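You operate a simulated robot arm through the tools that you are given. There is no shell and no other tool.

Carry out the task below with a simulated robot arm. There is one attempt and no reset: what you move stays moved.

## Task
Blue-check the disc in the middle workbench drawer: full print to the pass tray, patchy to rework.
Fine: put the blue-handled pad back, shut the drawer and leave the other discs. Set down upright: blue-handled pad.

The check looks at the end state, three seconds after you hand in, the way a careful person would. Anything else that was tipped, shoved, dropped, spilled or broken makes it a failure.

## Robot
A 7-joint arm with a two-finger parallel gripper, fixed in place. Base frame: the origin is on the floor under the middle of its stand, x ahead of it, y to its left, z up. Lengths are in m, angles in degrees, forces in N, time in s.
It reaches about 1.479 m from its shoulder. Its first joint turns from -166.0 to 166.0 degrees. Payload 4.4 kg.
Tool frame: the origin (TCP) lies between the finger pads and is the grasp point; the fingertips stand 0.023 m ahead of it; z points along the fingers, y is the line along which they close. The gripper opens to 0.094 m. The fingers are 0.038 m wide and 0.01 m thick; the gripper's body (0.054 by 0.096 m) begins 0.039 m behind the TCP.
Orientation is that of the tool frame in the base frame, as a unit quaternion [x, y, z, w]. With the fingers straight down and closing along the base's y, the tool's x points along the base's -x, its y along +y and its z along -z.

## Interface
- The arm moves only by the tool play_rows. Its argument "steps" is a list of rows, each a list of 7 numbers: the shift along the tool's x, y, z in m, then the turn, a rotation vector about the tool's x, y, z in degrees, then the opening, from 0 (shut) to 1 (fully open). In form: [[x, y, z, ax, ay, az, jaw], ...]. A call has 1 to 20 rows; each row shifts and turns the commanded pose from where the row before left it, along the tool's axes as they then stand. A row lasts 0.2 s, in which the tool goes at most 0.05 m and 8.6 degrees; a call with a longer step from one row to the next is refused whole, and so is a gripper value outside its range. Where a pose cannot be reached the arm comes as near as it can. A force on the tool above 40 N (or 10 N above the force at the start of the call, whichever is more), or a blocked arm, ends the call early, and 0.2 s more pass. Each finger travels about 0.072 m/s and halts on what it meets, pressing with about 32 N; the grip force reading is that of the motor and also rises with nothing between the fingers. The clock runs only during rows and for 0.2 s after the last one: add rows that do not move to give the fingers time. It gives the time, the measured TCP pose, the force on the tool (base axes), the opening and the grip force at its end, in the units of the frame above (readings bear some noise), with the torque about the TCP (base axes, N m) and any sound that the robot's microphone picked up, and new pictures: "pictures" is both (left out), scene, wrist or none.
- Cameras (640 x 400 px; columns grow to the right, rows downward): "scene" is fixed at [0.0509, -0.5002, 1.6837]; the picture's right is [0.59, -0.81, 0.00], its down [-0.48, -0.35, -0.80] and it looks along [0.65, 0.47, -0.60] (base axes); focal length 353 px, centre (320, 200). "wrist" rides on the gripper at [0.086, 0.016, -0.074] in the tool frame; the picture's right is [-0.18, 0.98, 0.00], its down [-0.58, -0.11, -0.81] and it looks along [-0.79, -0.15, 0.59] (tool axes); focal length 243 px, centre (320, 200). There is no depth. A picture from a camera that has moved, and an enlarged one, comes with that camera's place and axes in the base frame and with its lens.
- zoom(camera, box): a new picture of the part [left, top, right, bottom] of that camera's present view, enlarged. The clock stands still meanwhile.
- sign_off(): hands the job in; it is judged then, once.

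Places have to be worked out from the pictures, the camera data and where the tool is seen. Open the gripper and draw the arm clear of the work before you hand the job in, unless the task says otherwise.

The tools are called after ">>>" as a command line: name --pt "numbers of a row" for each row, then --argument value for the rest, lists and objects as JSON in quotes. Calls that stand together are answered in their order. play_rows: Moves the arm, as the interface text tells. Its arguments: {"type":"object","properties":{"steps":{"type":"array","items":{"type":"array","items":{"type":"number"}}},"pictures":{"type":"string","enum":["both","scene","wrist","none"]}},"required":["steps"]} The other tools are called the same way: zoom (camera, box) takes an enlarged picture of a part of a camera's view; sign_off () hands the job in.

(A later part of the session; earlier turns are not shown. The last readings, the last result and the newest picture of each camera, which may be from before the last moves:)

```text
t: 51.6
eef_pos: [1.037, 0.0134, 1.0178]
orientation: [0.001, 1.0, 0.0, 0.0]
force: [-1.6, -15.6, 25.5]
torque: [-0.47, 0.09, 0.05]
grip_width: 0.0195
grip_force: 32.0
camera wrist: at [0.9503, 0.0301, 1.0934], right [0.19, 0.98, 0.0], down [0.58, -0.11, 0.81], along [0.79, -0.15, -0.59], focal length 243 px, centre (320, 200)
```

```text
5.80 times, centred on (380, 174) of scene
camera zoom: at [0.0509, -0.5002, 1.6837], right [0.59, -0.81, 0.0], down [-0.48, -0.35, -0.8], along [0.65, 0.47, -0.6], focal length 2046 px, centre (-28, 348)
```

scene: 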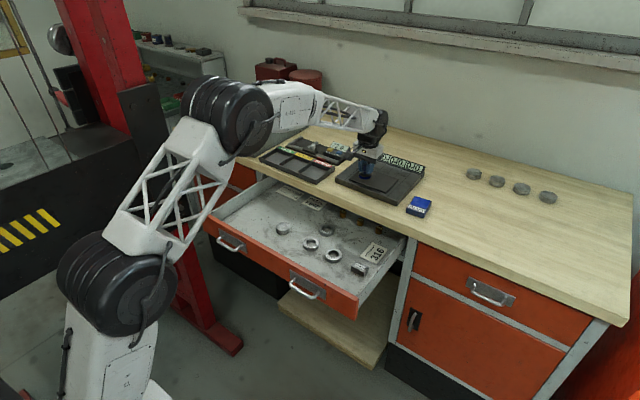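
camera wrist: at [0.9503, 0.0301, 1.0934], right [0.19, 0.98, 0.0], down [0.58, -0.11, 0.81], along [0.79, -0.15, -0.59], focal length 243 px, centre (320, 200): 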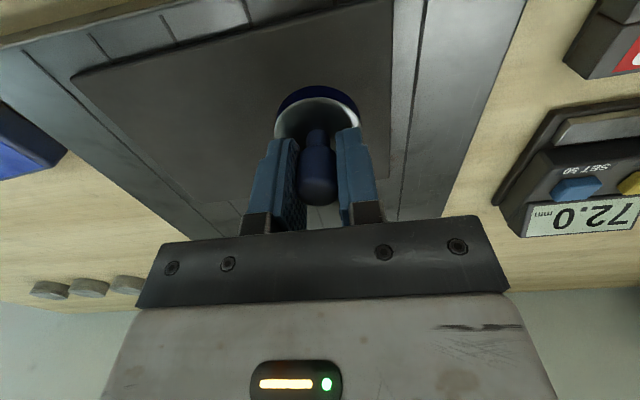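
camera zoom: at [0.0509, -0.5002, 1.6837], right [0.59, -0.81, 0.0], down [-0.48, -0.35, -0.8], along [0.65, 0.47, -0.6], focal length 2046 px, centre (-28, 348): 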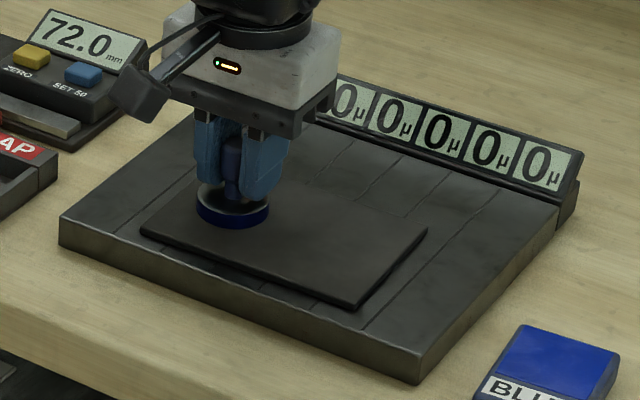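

No ink shows on the slab and the readouts stay at 0µ, so this looks like a lapping plate rather than the marking surface. I'll lift and check for any mark.

>>> play_rows --pt "0 -0.002 -0.003 0 0 0 0" --pt "0 0 -0.015 0 0 0 0" --pt "0 -0.03 -0.02 0 0 0 0" --pt "0 -0.04 -0.01 0 0 0 0" --pt "0 -0.04 0 0 0 0 0" --pt "0 -0.04 0 0 0 0 0" --pt "0 0 0 0 0 0 0"

>>> zoom --camera "scene" --box '[325, 140, 435, 209]'

>>> zoom --camera "wrist" --box '[260, 0, 640, 238]'

```text
t: 53.2
eef_pos: [1.0361, -0.1398, 1.067]
orientation: [0.002, 1.0, 0.0, 0.0]
force: [-0.1, 1.2, -1.8]
torque: [-0.02, 0.01, -0.01]
grip_width: 0.0192
grip_force: 31.9
camera wrist: at [0.9496, -0.123, 1.1427], right [0.19, 0.98, 0.0], down [0.58, -0.11, 0.81], along [0.79, -0.15, -0.59], focal length 243 px, centre (320, 200)
```

scene: 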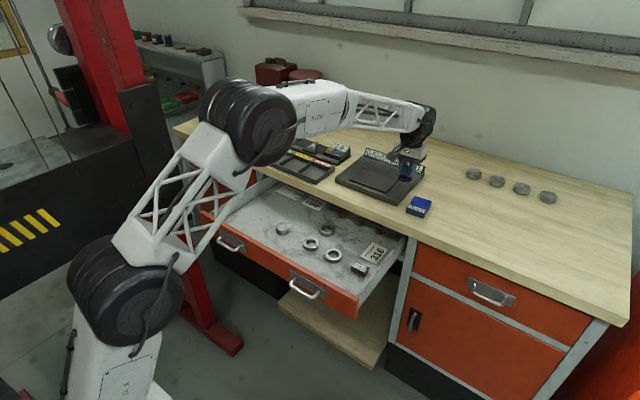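
wrist: 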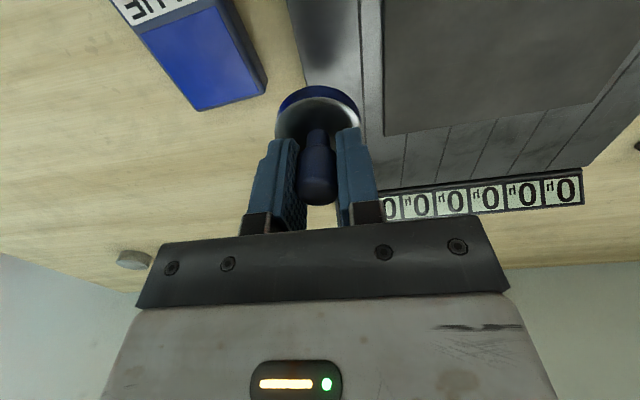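

```text
5.80 times, centred on (380, 174) of scene
camera zoom: at [0.0509, -0.5002, 1.6837], right [0.59, -0.81, 0.0], down [-0.48, -0.35, -0.8], along [0.65, 0.47, -0.6], focal length 2046 px, centre (-28, 348)
```

zoom: 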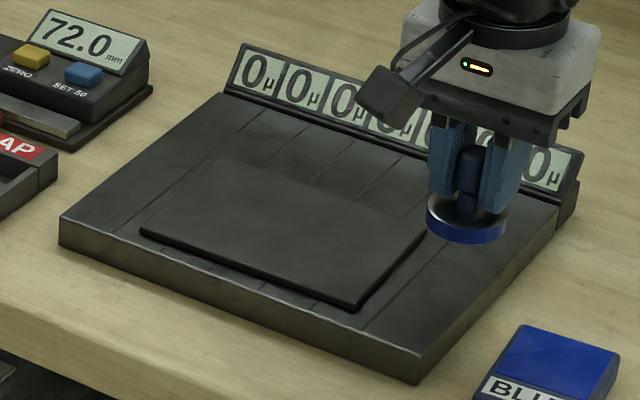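

```text
1.68 times, centred on (450, 119) of wrist
camera zoom: at [0.9496, -0.123, 1.1427], right [0.19, 0.98, 0.0], down [0.58, -0.11, 0.81], along [0.79, -0.15, -0.59], focal length 408 px, centre (102, 336)
```

zoom: 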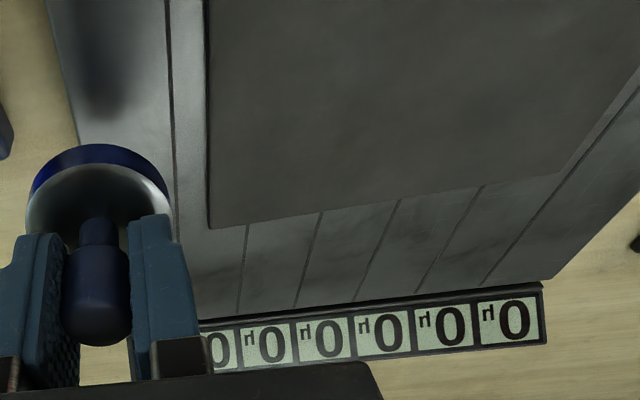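

There is no mark on the slab and the pad's face is still fully blue. The pad's flat face must be the print master to press onto the disc itself, so I'll zoom in on the disc in the drawer to locate it.

>>> zoom --camera "scene" --box '[255, 200, 345, 256]'

>>> zoom --camera "scene" --box '[200, 160, 420, 298]'

```text
7.11 times, centred on (300, 228) of scene
camera zoom: at [0.0509, -0.5002, 1.6837], right [0.59, -0.81, 0.0], down [-0.48, -0.35, -0.8], along [0.65, 0.47, -0.6], focal length 2509 px, centre (462, 1)
```

zoom: 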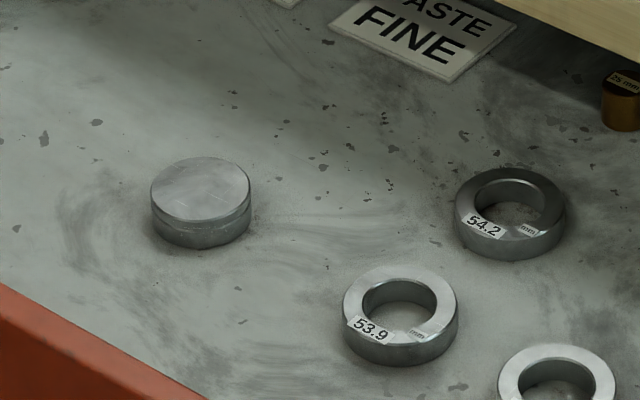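

```text
2.90 times, centred on (310, 229) of scene
camera zoom: at [0.0509, -0.5002, 1.6837], right [0.59, -0.81, 0.0], down [-0.48, -0.35, -0.8], along [0.65, 0.47, -0.6], focal length 1023 px, centre (349, 116)
```

zoom: 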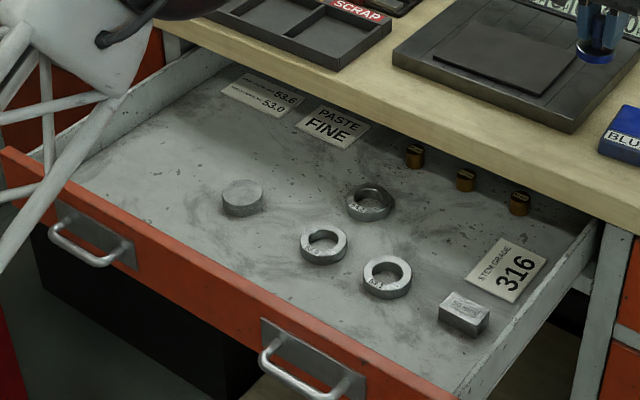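

The disc is about 53 mm across, roughly at (0.78,0.195) in the open drawer. I'll raise the pad and bring it to a viewing spot in front of the disc.

>>> play_rows --pt "0 0 -0.035 0 0 0 0" --pt "0.0336 0.0335 0 0 0 0 0" --pt "0.0336 0.0335 0 0 0 0 0" --pt "0.0336 0.0335 0 0 0 0 0" --pt "0.0336 0.0335 0 0 0 0 0" --pt "0.0336 0.0335 0 0 0 0 0" --pt "0.0336 0.0335 0 0 0 0 0" --pt "0.0336 0.0335 0 0 0 0 0" --pt "0.0336 0.0335 0 0 0 0 0" --pt "0.0336 0.0335 0 0 0 0 0" --pt "0.0236 0.0335 0.02 0 0 0 0" --pt "0 0 0.04 0 0 0 0" --pt "0 0 0.04 0 0 0 0" --pt "0 0 0 0 0 0 0"

>>> zoom --camera "wrist" --box '[180, 0, 500, 200]'

>>> zoom --camera "scene" --box '[235, 180, 345, 249]'

```text
t: 56.2
eef_pos: [0.7104, 0.1962, 1.0001]
orientation: [0.001, 1.0, 0.0, -0.001]
force: [-0.1, -0.3, -2.8]
torque: [-0.01, 0.0, 0.01]
grip_width: 0.0192
grip_force: 32.2
camera wrist: at [0.6242, 0.2137, 1.0759], right [0.19, 0.98, 0.0], down [0.58, -0.11, 0.81], along [0.79, -0.15, -0.59], focal length 243 px, centre (320, 200)
```

scene: 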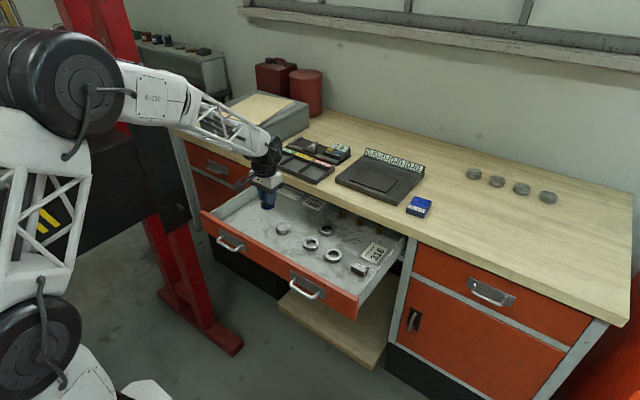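
wrist: 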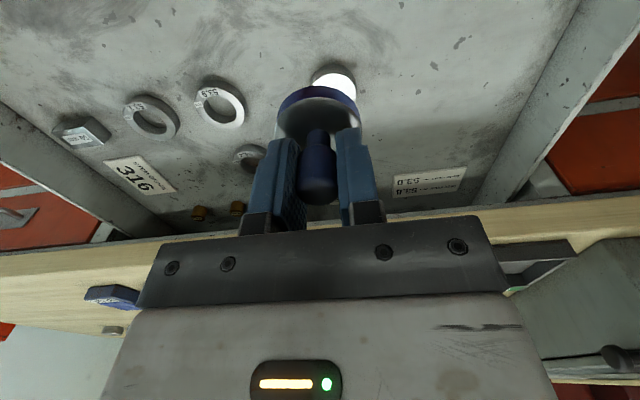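

```text
2.00 times, centred on (340, 100) of wrist
camera zoom: at [0.6242, 0.2137, 1.0759], right [0.19, 0.98, 0.0], down [0.58, -0.11, 0.81], along [0.79, -0.15, -0.59], focal length 485 px, centre (280, 400)
```

zoom: 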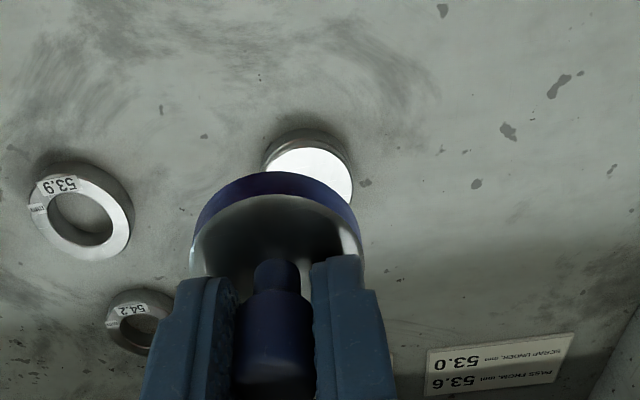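

```text
5.80 times, centred on (290, 214) of scene
camera zoom: at [0.0509, -0.5002, 1.6837], right [0.59, -0.81, 0.0], down [-0.48, -0.35, -0.8], along [0.65, 0.47, -0.6], focal length 2046 px, centre (494, 116)
```

zoom: 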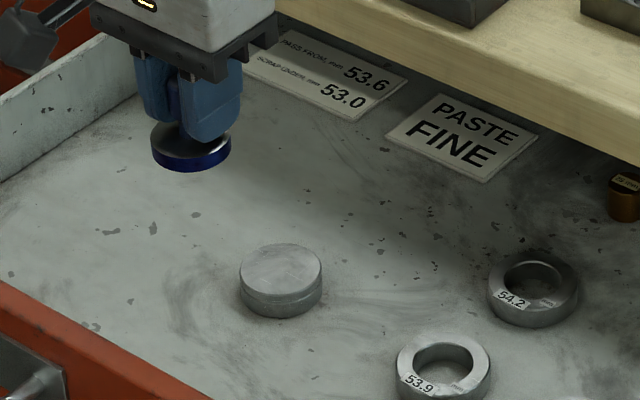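

Triangulation puts the disc top at about (0.785,0.2015, z≈0.80), and the pad's centre is about 3 mm nearer the base than the TCP. I'll move above the disc and lower to about 3 cm over it.

>>> play_rows --pt "-0.04 0.003 0 0 0 0 0" --pt "-0.0376 0.0025 0 0 0 0 0" --pt "0 0 0.04 0 0 0 0" --pt "0 0 0.04 0 0 0 0" --pt "0 0 0.045 0 0 0 0" --pt "0 0 0 0 0 0 0"

>>> zoom --camera "wrist" --box '[220, 20, 440, 200]'

>>> zoom --camera "scene" --box '[245, 200, 325, 250]'

```text
t: 57.6
eef_pos: [0.7903, 0.2031, 0.8768]
orientation: [0.001, 1.0, 0.0, 0.0]
force: [-1.2, -0.3, -1.9]
torque: [0.0, -0.02, 0.0]
grip_width: 0.0193
grip_force: 32.2
camera wrist: at [0.7036, 0.2194, 0.9523], right [0.19, 0.98, 0.0], down [0.58, -0.11, 0.81], along [0.79, -0.15, -0.59], focal length 243 px, centre (320, 200)
```

scene: 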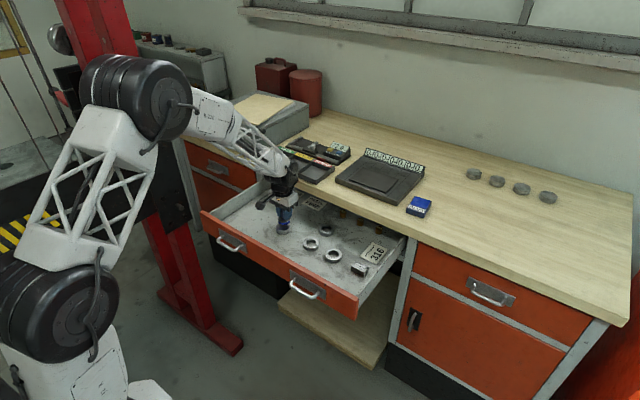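
wrist: 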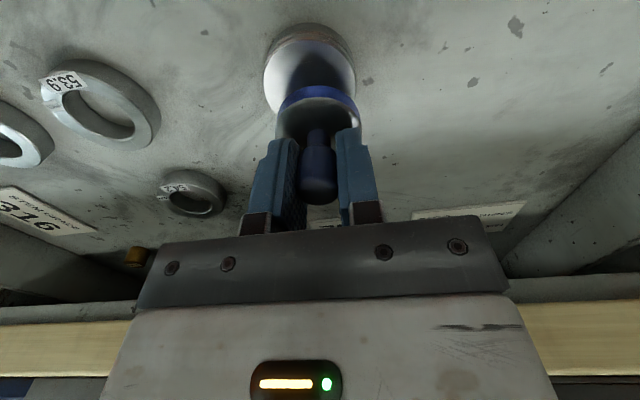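

```text
2.22 times, centred on (330, 110) of wrist
camera zoom: at [0.7036, 0.2194, 0.9523], right [0.19, 0.98, 0.0], down [0.58, -0.11, 0.81], along [0.79, -0.15, -0.59], focal length 539 px, centre (298, 400)
```

zoom: 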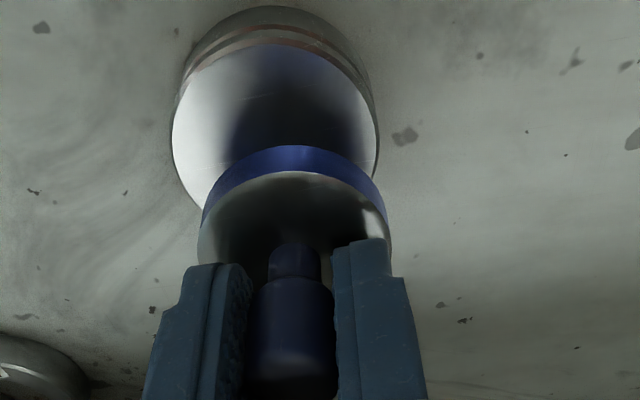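

```text
8.00 times, centred on (285, 225) of scene
camera zoom: at [0.0509, -0.5002, 1.6837], right [0.59, -0.81, 0.0], down [-0.48, -0.35, -0.8], along [0.65, 0.47, -0.6], focal length 2823 px, centre (600, 0)
```

zoom: 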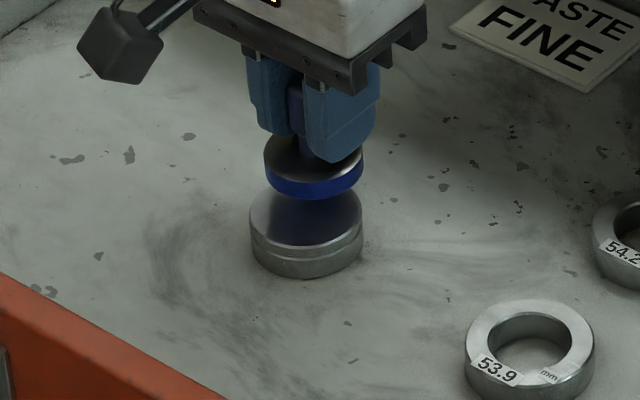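

The pad is a few millimetres too far out. I'll correct by about -4 mm in x and lower most of the gap to compare both views again.

>>> play_rows --pt "0.004 -0.001 0.008 0 0 0 0" --pt "0 0 0.008 0 0 0 0" --pt "0 0 0.004 0 0 0 0" --pt "0 0 0 0 0 0 0"

>>> zoom --camera "wrist" --box '[220, 20, 440, 200]'

>>> zoom --camera "scene" --box '[255, 205, 315, 242]'

```text
t: 58.5
eef_pos: [0.7864, 0.2016, 0.8601]
orientation: [0.002, 1.0, 0.0, 0.002]
force: [0.4, -1.3, 6.7]
torque: [-0.15, 0.12, 0.04]
grip_width: 0.0193
grip_force: 31.8
stopped in row 4: the force on the tool passed its limit at 42 N (the readings are from after the stop); the commanded pose is now the measured one
camera wrist: at [0.6996, 0.2181, 0.9352], right [0.19, 0.98, 0.0], down [0.58, -0.11, 0.81], along [0.8, -0.15, -0.59], focal length 243 px, centre (320, 200)
```

scene: 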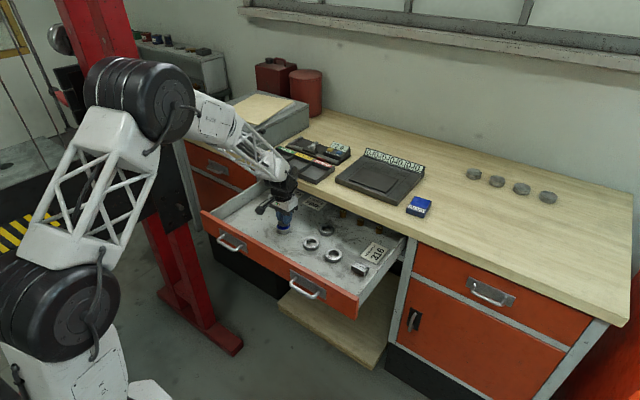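
wrist: 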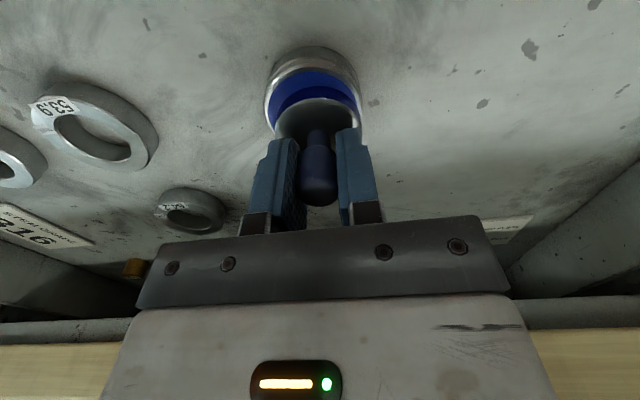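

```text
2.22 times, centred on (330, 110) of wrist
camera zoom: at [0.6996, 0.2181, 0.9352], right [0.19, 0.98, 0.0], down [0.58, -0.11, 0.81], along [0.8, -0.15, -0.59], focal length 539 px, centre (298, 400)
```

zoom: 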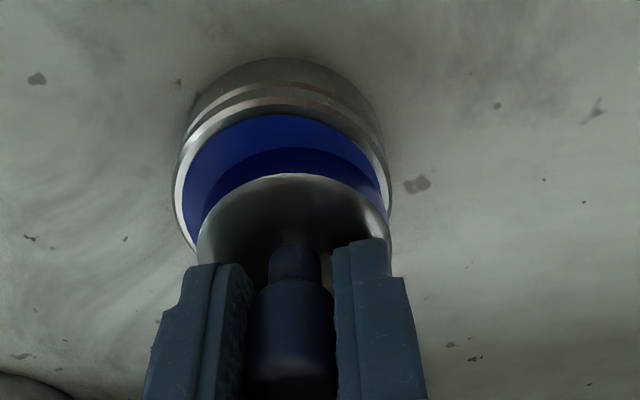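

```text
10.67 times, centred on (285, 224) of scene
camera zoom: at [0.0509, -0.5002, 1.6837], right [0.59, -0.81, 0.0], down [-0.48, -0.35, -0.8], along [0.65, 0.47, -0.6], focal length 3764 px, centre (693, -51)
```

zoom: 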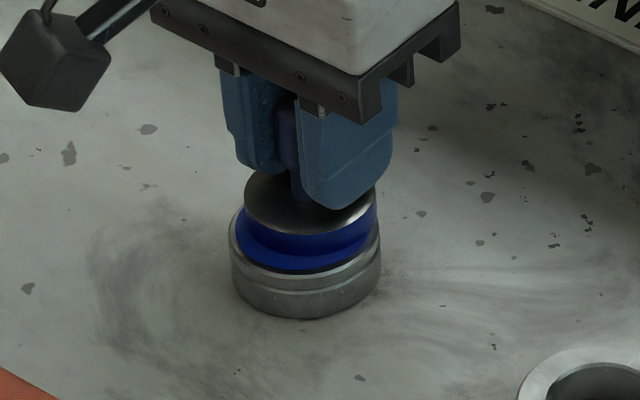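

The pad has touched the disc and a blue print is visible on its top face. I'll lift straight up and look at the print.

>>> play_rows --pt "0 0 -0.003 0 0 0 0" --pt "0 0 -0.02 0 0 0 0" --pt "0 0 -0.04 0 0 0 0" --pt "0 0 -0.04 0 0 0 0" --pt "0.03 0 -0.03 0 0 0 0" --pt "0.04 0 0 0 0 0 0" --pt "0 0 0 0 0 0 0"

>>> zoom --camera "scene" --box '[265, 213, 305, 238]'

>>> zoom --camera "scene" --box '[245, 180, 345, 242]'

>>> zoom --camera "wrist" --box '[220, 20, 440, 200]'

```text
t: 60.1
eef_pos: [0.7144, 0.2016, 0.9904]
orientation: [0.001, 1.0, 0.001, 0.002]
force: [0.3, -0.1, -1.9]
torque: [-0.02, -0.01, -0.01]
grip_width: 0.0193
grip_force: 31.6
camera wrist: at [0.6274, 0.2177, 1.0659], right [0.19, 0.98, 0.0], down [0.58, -0.11, 0.81], along [0.8, -0.15, -0.59], focal length 243 px, centre (320, 200)
```

scene: 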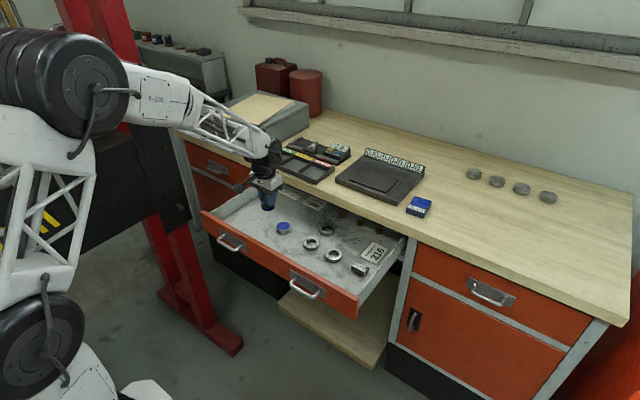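
wrist: 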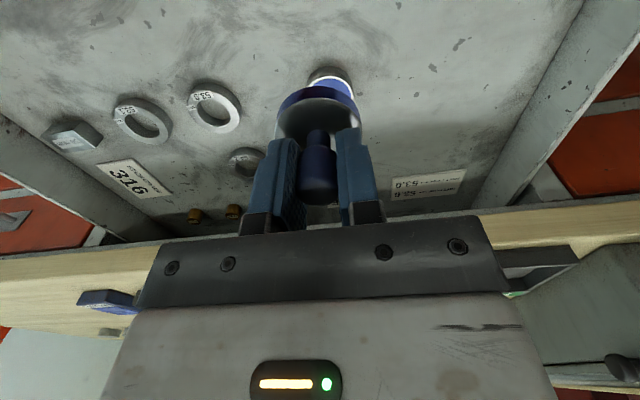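

```text
16.00 times, centred on (285, 226) of scene
camera zoom: at [0.0509, -0.5002, 1.6837], right [0.59, -0.81, 0.0], down [-0.48, -0.35, -0.8], along [0.65, 0.47, -0.6], focal length 5646 px, centre (880, -208)
```

zoom: 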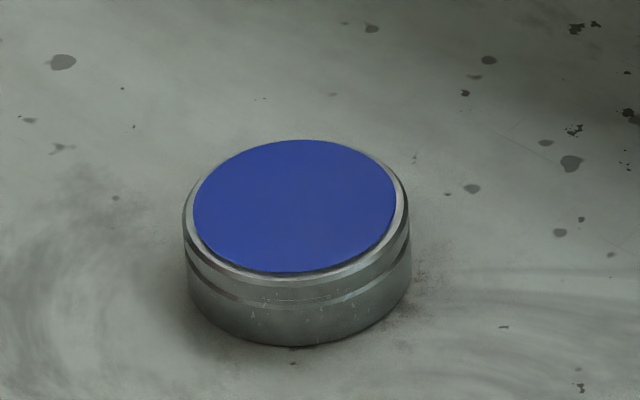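

```text
6.40 times, centred on (295, 211) of scene
camera zoom: at [0.0509, -0.5002, 1.6837], right [0.59, -0.81, 0.0], down [-0.48, -0.35, -0.8], along [0.65, 0.47, -0.6], focal length 2258 px, centre (480, 130)
```

zoom: 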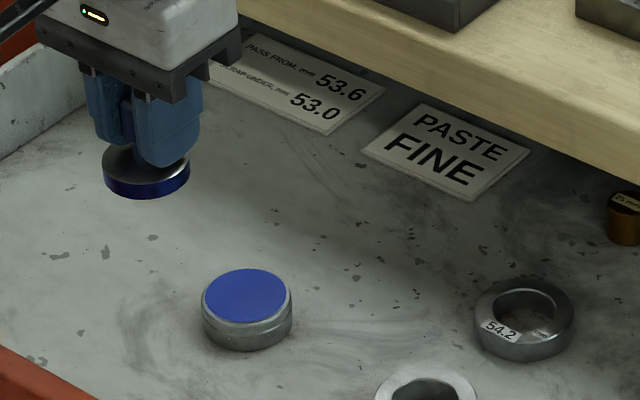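

```text
2.22 times, centred on (330, 110) of wrist
camera zoom: at [0.6274, 0.2177, 1.0659], right [0.19, 0.98, 0.0], down [0.58, -0.11, 0.81], along [0.8, -0.15, -0.59], focal length 539 px, centre (298, 400)
```

zoom: 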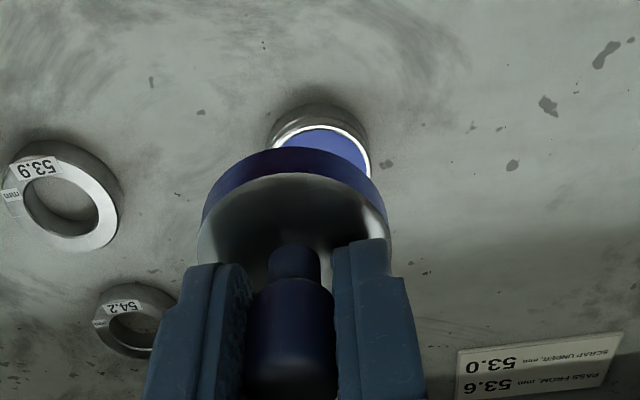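

The print is a solid, even blue circle across the disc's face. I'll zoom in further to be sure there are no patches.

>>> zoom --camera "scene" --box '[275, 220, 292, 231]'

>>> zoom --camera "scene" --box '[250, 130, 360, 199]'

```text
16.00 times, centred on (284, 226) of scene
camera zoom: at [0.0509, -0.5002, 1.6837], right [0.59, -0.81, 0.0], down [-0.48, -0.35, -0.8], along [0.65, 0.47, -0.6], focal length 5646 px, centre (904, -208)
```

zoom: 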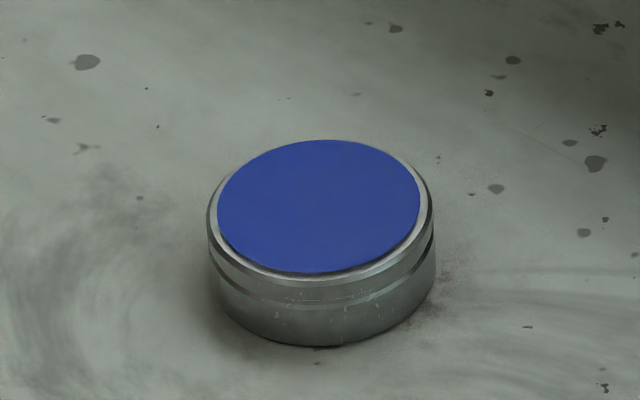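

```text
5.80 times, centred on (305, 164) of scene
camera zoom: at [0.0509, -0.5002, 1.6837], right [0.59, -0.81, 0.0], down [-0.48, -0.35, -0.8], along [0.65, 0.47, -0.6], focal length 2046 px, centre (407, 406)
```

zoom: 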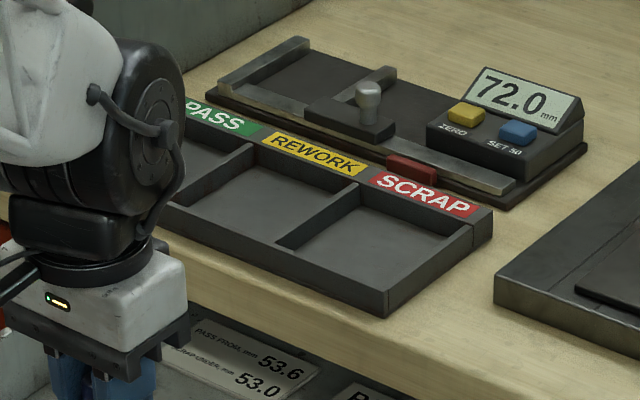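

The print is full and even, so the disc goes to PASS. First I'll carry the blue-handled pad back to its original spot.

>>> play_rows --pt "0 0 -0.04 0 0 0 0" --pt "0 0 -0.04 0 0 0 0" --pt "0 0 -0.03 0 0 0 0" --pt "-0.02246 -0.0415 0 0 0 0 0" --pt "-0.02246 -0.0415 0 0 0 0 0" --pt "-0.02246 -0.0415 0 0 0 0 0" --pt "-0.02246 -0.0415 0 0 0 0 0" --pt "-0.02246 -0.0415 0 0 0 0 0" --pt "-0.02246 -0.0415 0 0 0 0 0" --pt "-0.02246 -0.0415 0 0 0 0 0" --pt "-0.02246 -0.0415 0 0 0 0 0" --pt "-0.02246 -0.0415 0 0 0 0 0" --pt "-0.02246 -0.0415 0 0 0 0 0" --pt "-0.02246 -0.0415 0 0 0 0 0" --pt "-0.02246 -0.0415 0 0 0 0 0" --pt "-0.02246 -0.0415 0 0 0 0 0" --pt "0 0 0 0 0 0 0"

>>> zoom --camera "scene" --box '[395, 155, 505, 240]'

```text
t: 63.7
eef_pos: [1.0059, -0.3396, 1.1032]
orientation: [0.0, 1.0, 0.0, 0.003]
force: [-0.3, -0.2, -1.0]
torque: [0.02, 0.0, 0.0]
grip_width: 0.0193
grip_force: 31.8
camera wrist: at [0.9193, -0.3233, 1.1788], right [0.19, 0.98, 0.0], down [0.58, -0.11, 0.81], along [0.8, -0.15, -0.59], focal length 243 px, centre (320, 200)
```

scene: 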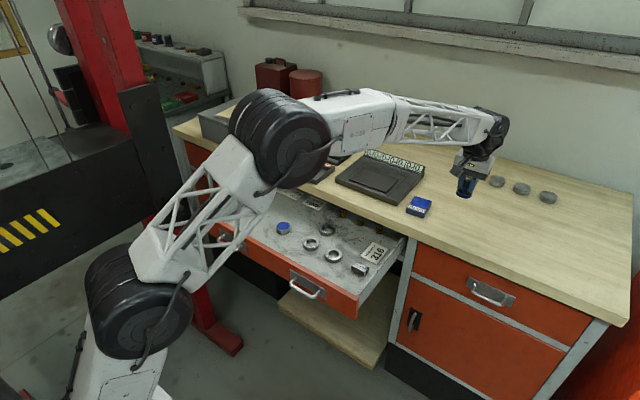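
wrist: 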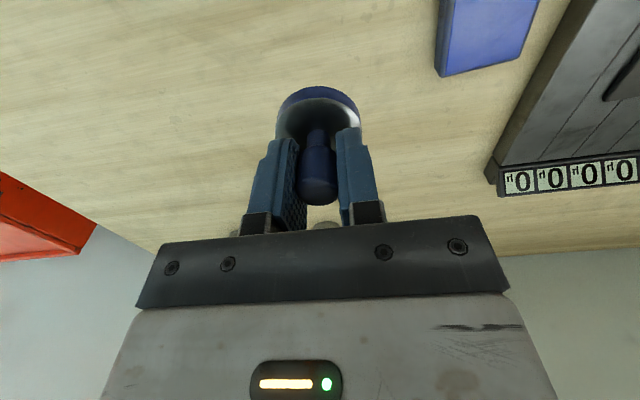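

```text
4.71 times, centred on (450, 198) of scene
camera zoom: at [0.0509, -0.5002, 1.6837], right [0.59, -0.81, 0.0], down [-0.48, -0.35, -0.8], along [0.65, 0.47, -0.6], focal length 1661 px, centre (-292, 212)
```

zoom: 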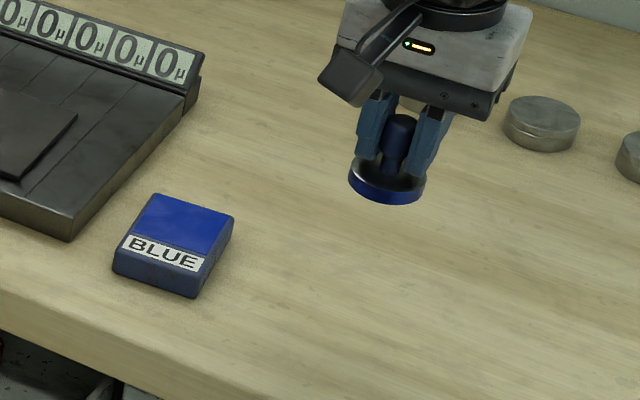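

I'm above the pad's home spot. I'll lower it to just above the bench, then touch down gently.

>>> play_rows --pt "0 0.001 0.03 0 0 0 0" --pt "0 0 0.03 0 0 0 0" --pt "0 0 0.03 0 0 0 0" --pt "0 0 0.015 0 0 0 0" --pt "0 0 0.005 0 0 0 0" --pt "0 0 0.004 0 0 0 0" --pt "0 0 0 0 0 0 0" --pictures "none"

```text
t: 65.3
eef_pos: [1.0066, -0.338, 0.9893]
orientation: [0.001, 1.0, 0.001, 0.003]
force: [0.3, 1.4, -1.7]
torque: [0.0, 0.02, -0.04]
grip_width: 0.0194
grip_force: 31.8
```

Still 3–4 mm above the bench. I'll lower in small steps until it touches.

>>> play_rows --pt "0 0 0.0015 0 0 0 0" --pt "0 0 0.0015 0 0 0 0" --pt "0 0 0 0 0 0 0" --pictures "none"

```text
t: 66.1
eef_pos: [1.0077, -0.3372, 0.9887]
orientation: [0.001, 1.0, 0.0, 0.004]
force: [0.7, 2.8, 21.9]
torque: [0.04, 0.5, -0.07]
grip_width: 0.0195
grip_force: 32.2
```

The pad is on the bench (22 N upward). I'll ease off about 1.5 mm of press, open the fingers slowly and look.

>>> play_rows --pt "0 0 -0.0015 0 0 0 0" --pt "0 0 0 0 0 0 0.15" --pt "0 0 0 0 0 0 0.25" --pt "0 0 0 0 0 0 0.35" --pt "0 0 0 0 0 0 0.5" --pt "0 0 0 0 0 0 0.5"

>>> zoom --camera "wrist" --box '[220, 60, 440, 218]'

>>> zoom --camera "scene" --box '[415, 185, 495, 235]'

```text
t: 67.5
eef_pos: [1.0073, -0.3375, 0.9881]
orientation: [0.0, 1.0, 0.001, 0.002]
force: [0.0, 1.1, 0.0]
torque: [0.0, -0.01, -0.01]
grip_width: 0.0472
grip_force: 0.1
camera wrist: at [0.9202, -0.321, 1.0627], right [0.19, 0.98, 0.0], down [0.58, -0.11, 0.81], along [0.8, -0.15, -0.59], focal length 243 px, centre (320, 200)
```

scene: 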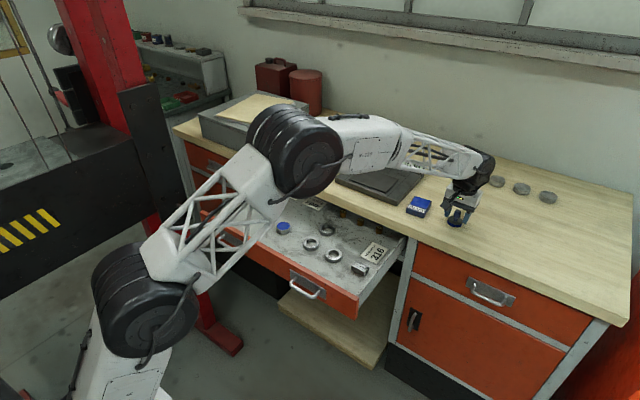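
wrist: 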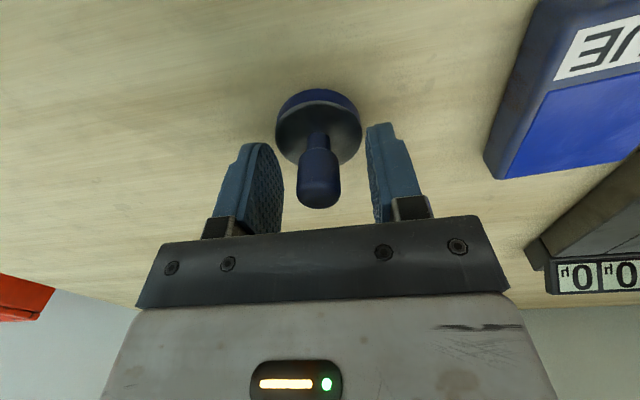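

```text
2.53 times, centred on (330, 139) of wrist
camera zoom: at [0.9202, -0.321, 1.0627], right [0.19, 0.98, 0.0], down [0.58, -0.11, 0.81], along [0.8, -0.15, -0.59], focal length 614 px, centre (295, 354)
```

zoom: 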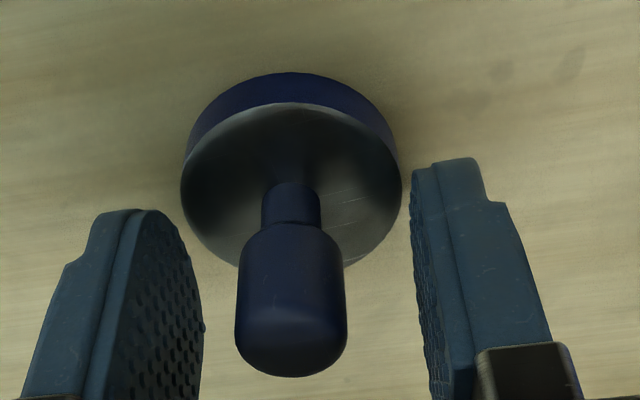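

```text
8.00 times, centred on (455, 210) of scene
camera zoom: at [0.0509, -0.5002, 1.6837], right [0.59, -0.81, 0.0], down [-0.48, -0.35, -0.8], along [0.65, 0.47, -0.6], focal length 2823 px, centre (-760, 120)
```

zoom: 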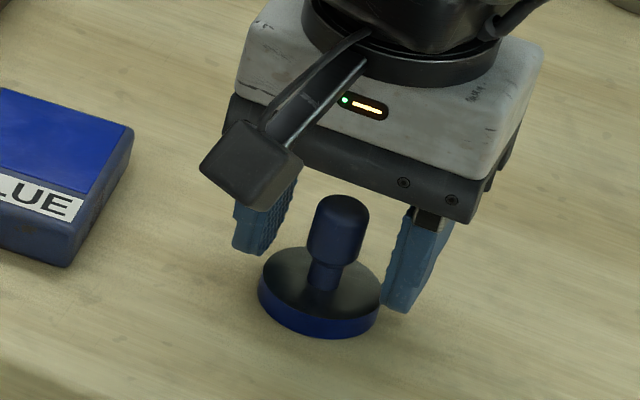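

The pad is standing upright at its original spot. I'll rise clear of it, open fully and move to a view of the result tray.

>>> play_rows --pt "0 0 -0.02 0 0 0 0.5" --pt "0 0 -0.04 0 0 0 0.6" --pt "0 0 -0.045 0 0 0 0.8" --pt "0 0 -0.045 0 0 0 1" --pt "0.012 0.045 0 0 0 0 1" --pt "0.012 0.045 0 0 0 0 1" --pt "0.012 0.045 0 0 0 0 1" --pt "0.012 0.045 0 0 0 0 1" --pt "0.012 0.045 0 0 0 0 1" --pt "0.012 0.045 0 0 0 0 1" --pt "0.012 0.045 0 0 0 0 1" --pt "0.012 0.045 0 0 0 0 1" --pt "0.012 0.045 0 0 0 0 1" --pt "0.012 0.045 0 0 0 0 1" --pt "0.012 0.045 0 0 0 0 1" --pt "0.012 0.045 0 0 0 0 1" --pt "0 0 0 0 0 0 1"

>>> zoom --camera "wrist" --box '[200, 0, 460, 200]'

>>> zoom --camera "scene" --box '[250, 120, 360, 189]'

>>> zoom --camera "scene" --box '[385, 165, 495, 240]'

```text
t: 71.1
eef_pos: [0.8631, 0.2032, 1.1394]
orientation: [0.001, 1.0, 0.001, 0.003]
force: [-0.1, -0.8, -0.7]
torque: [0.01, 0.02, 0.03]
grip_width: 0.094
grip_force: 0.0
camera wrist: at [0.7761, 0.2202, 1.214], right [0.19, 0.98, 0.0], down [0.58, -0.11, 0.81], along [0.8, -0.15, -0.59], focal length 243 px, centre (320, 200)
```

scene: 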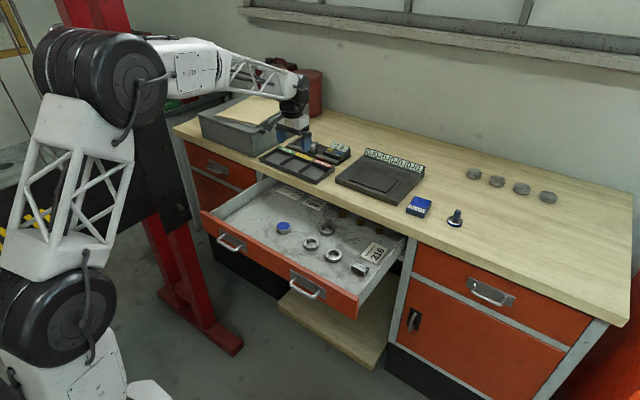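
wrist: 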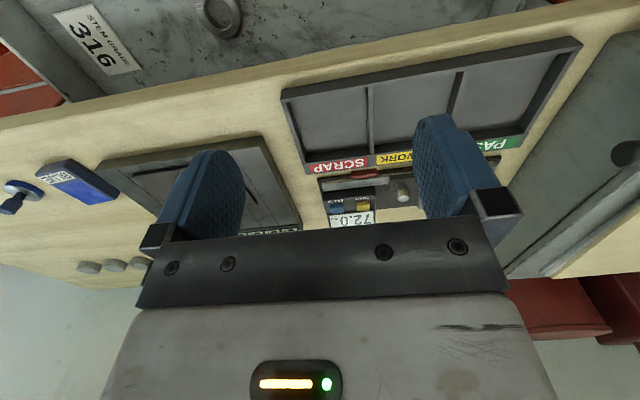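

```text
2.00 times, centred on (330, 100) of wrist
camera zoom: at [0.7761, 0.2202, 1.214], right [0.19, 0.98, 0.0], down [0.58, -0.11, 0.81], along [0.8, -0.15, -0.59], focal length 485 px, centre (300, 400)
```

zoom: 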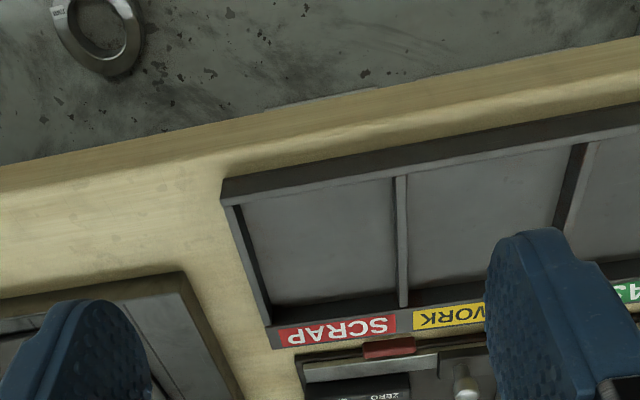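

```text
5.80 times, centred on (305, 154) of scene
camera zoom: at [0.0509, -0.5002, 1.6837], right [0.59, -0.81, 0.0], down [-0.48, -0.35, -0.8], along [0.65, 0.47, -0.6], focal length 2046 px, centre (407, 464)
```

zoom: 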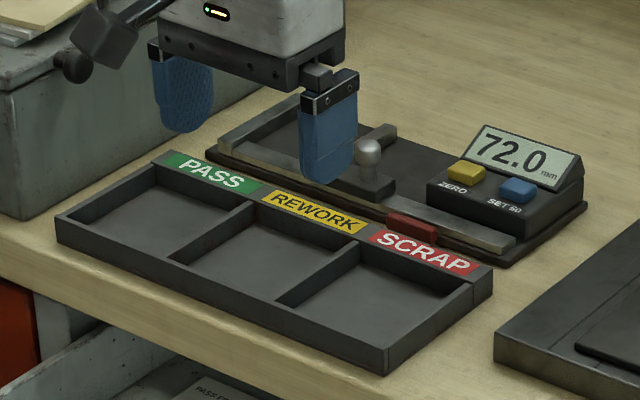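

```text
5.33 times, centred on (440, 202) of scene
camera zoom: at [0.0509, -0.5002, 1.6837], right [0.59, -0.81, 0.0], down [-0.48, -0.35, -0.8], along [0.65, 0.47, -0.6], focal length 1882 px, centre (-320, 187)
```

zoom: 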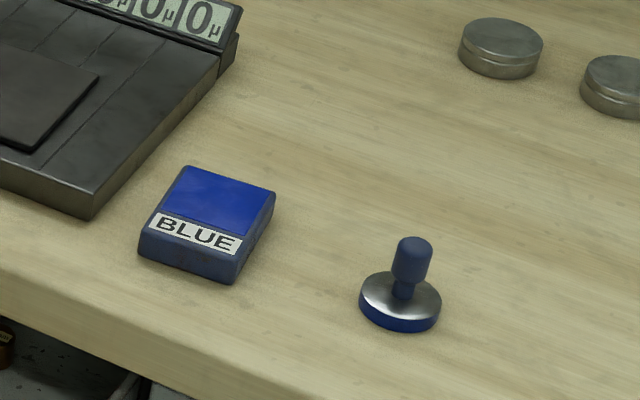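

The PASS pocket is about 9 cm square, centred near (0.970,0.386), but a knob on the grey box sticks out at about (0.97,0.455,1.053). I'll roll the gripper so the fingers close along x with the camera on the far side from the box.

>>> play_rows --pt "0 0 0 0 0 -8.182 1" --pt "0 0 0 0 0 -8.182 1" --pt "0 0 0 0 0 -8.182 1" --pt "0 0 0 0 0 -8.182 1" --pt "0 0 0 0 0 -8.182 1" --pt "0 0 0 0 0 -8.182 1" --pt "0 0 0 0 0 -8.182 1" --pt "0 0 0 0 0 -8.182 1" --pt "0 0 0 0 0 -8.182 1" --pt "0 0 0 0 0 -8.182 1" --pt "0 0 0 0 0 -8.182 1" --pt "0 0 0 0 0 0 1"

```text
t: 73.7
eef_pos: [0.8632, 0.2033, 1.1393]
orientation: [-0.706, 0.708, -0.002, 0.003]
force: [0.4, -0.6, 0.0]
torque: [0.02, 0.0, 0.01]
grip_width: 0.094
grip_force: 0.0
camera wrist: at [0.8467, 0.1165, 1.2127], right [-0.98, 0.18, -0.01], down [0.1, 0.58, 0.81], along [0.15, 0.79, -0.59], focal length 243 px, centre (320, 200)
```

scene: 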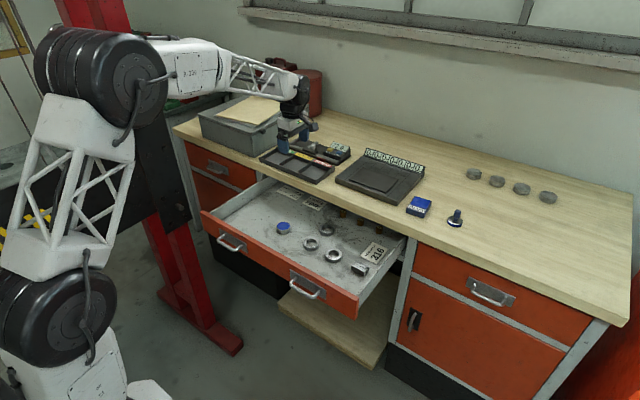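
wrist: 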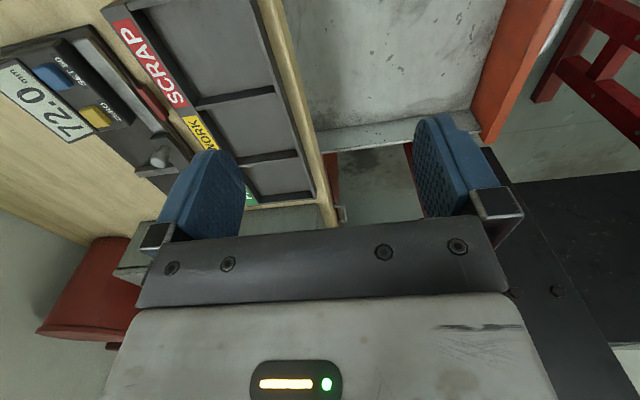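

The roll went smoothly. Now I'll move over the disc and lower to about 9 cm above it, with the jaw open.

>>> play_rows --pt "0.002 0.04 0 0 0 0 1" --pt "0.002 0.04 0 0 0 0 1" --pt "0 0 0.045 0 0 0 1" --pt "0 0 0.045 0 0 0 1" --pt "0 0 0.045 0 0 0 1" --pt "0 0 0.045 0 0 0 1" --pt "0 0 0.045 0 0 0 1" --pt "0 0 0 0 0 0 1"

>>> zoom --camera "wrist" --box '[200, 0, 460, 200]'

>>> zoom --camera "scene" --box '[245, 195, 325, 245]'

```text
t: 75.5
eef_pos: [0.7852, 0.2009, 0.911]
orientation: [-0.706, 0.708, 0.0, 0.003]
force: [-0.4, -0.5, -0.5]
torque: [0.0, 0.01, 0.0]
grip_width: 0.094
grip_force: 0.1
camera wrist: at [0.7677, 0.1136, 0.9868], right [-0.98, 0.19, -0.01], down [0.11, 0.58, 0.81], along [0.15, 0.79, -0.59], focal length 243 px, centre (320, 200)
```

scene: 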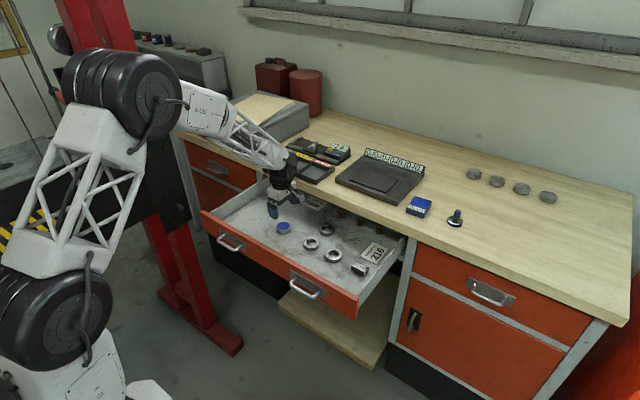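
wrist: 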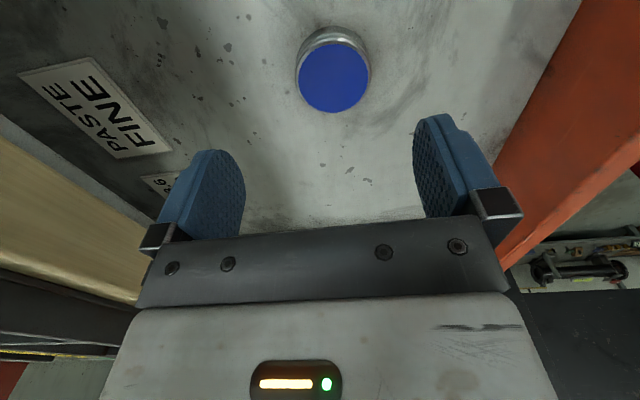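

```text
2.00 times, centred on (330, 100) of wrist
camera zoom: at [0.7677, 0.1136, 0.9868], right [-0.98, 0.19, -0.01], down [0.11, 0.58, 0.81], along [0.15, 0.79, -0.59], focal length 485 px, centre (300, 400)
```

zoom: 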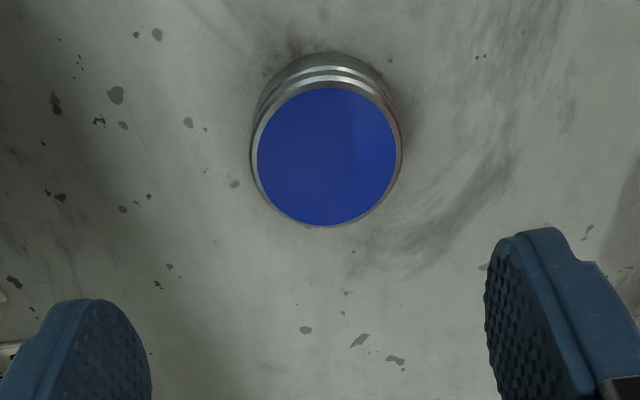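

```text
8.00 times, centred on (285, 220) of scene
camera zoom: at [0.0509, -0.5002, 1.6837], right [0.59, -0.81, 0.0], down [-0.48, -0.35, -0.8], along [0.65, 0.47, -0.6], focal length 2823 px, centre (600, 40)
```

zoom: 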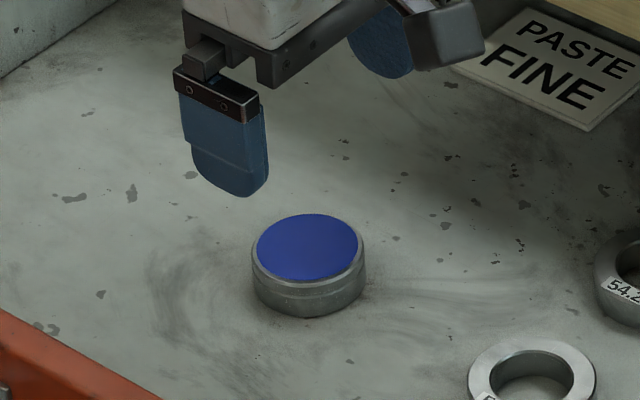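

Both views confirm a full print, and from the wrist camera the disc centre is at (0.776,0.203). I'll centre the fingers over it and lower to z≈0.838 for a check before grasping.

>>> play_rows --pt "-0.002 0.009 0.02 0 0 0 1" --pt "0 0 0.03 0 0 0 1" --pt "0 0 0.023 0 0 0 0.9" --pt "0 0 0 0 0 0 0.85" --pt "0 0 0 0 0 0 0.85"

>>> zoom --camera "wrist" --box '[200, 60, 460, 240]'

>>> zoom --camera "scene" --box '[245, 195, 325, 245]'

```text
t: 76.7
eef_pos: [0.776, 0.2039, 0.8397]
orientation: [-0.706, 0.708, 0.0, 0.002]
force: [0.5, -0.4, -0.5]
torque: [0.0, -0.02, 0.02]
grip_width: 0.0798
grip_force: 0.1
camera wrist: at [0.7584, 0.1167, 0.9151], right [-0.98, 0.19, -0.01], down [0.11, 0.58, 0.81], along [0.15, 0.79, -0.59], focal length 243 px, centre (320, 200)
```

scene: 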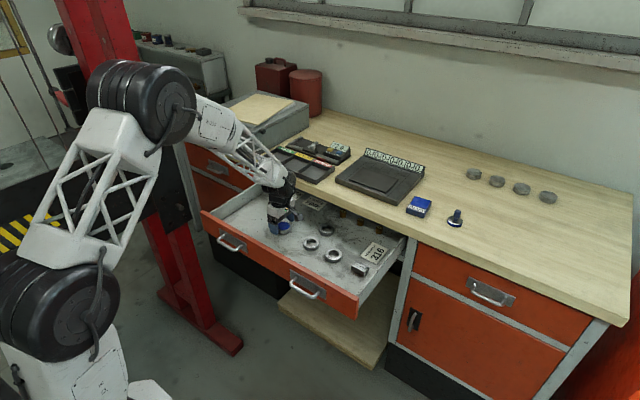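
wrist: 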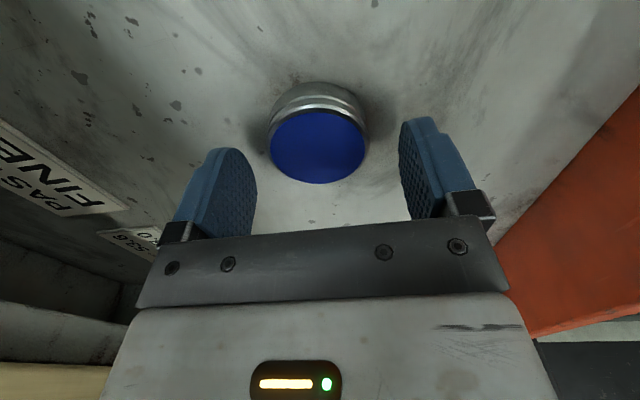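

```text
2.22 times, centred on (330, 150) of wrist
camera zoom: at [0.7584, 0.1167, 0.9151], right [-0.98, 0.19, -0.01], down [0.11, 0.58, 0.81], along [0.15, 0.79, -0.59], focal length 539 px, centre (298, 311)
```

zoom: 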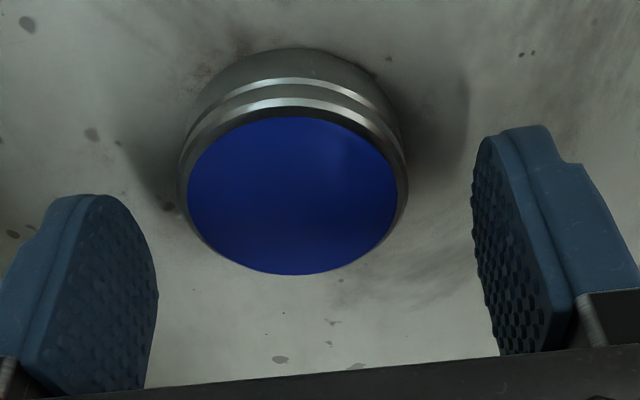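

```text
8.00 times, centred on (285, 220) of scene
camera zoom: at [0.0509, -0.5002, 1.6837], right [0.59, -0.81, 0.0], down [-0.48, -0.35, -0.8], along [0.65, 0.47, -0.6], focal length 2823 px, centre (600, 40)
```

zoom: 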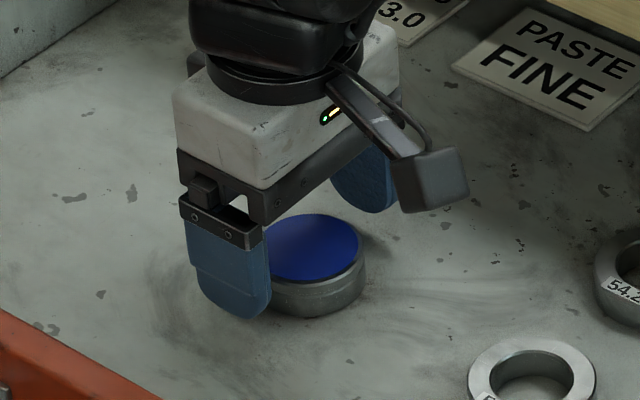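

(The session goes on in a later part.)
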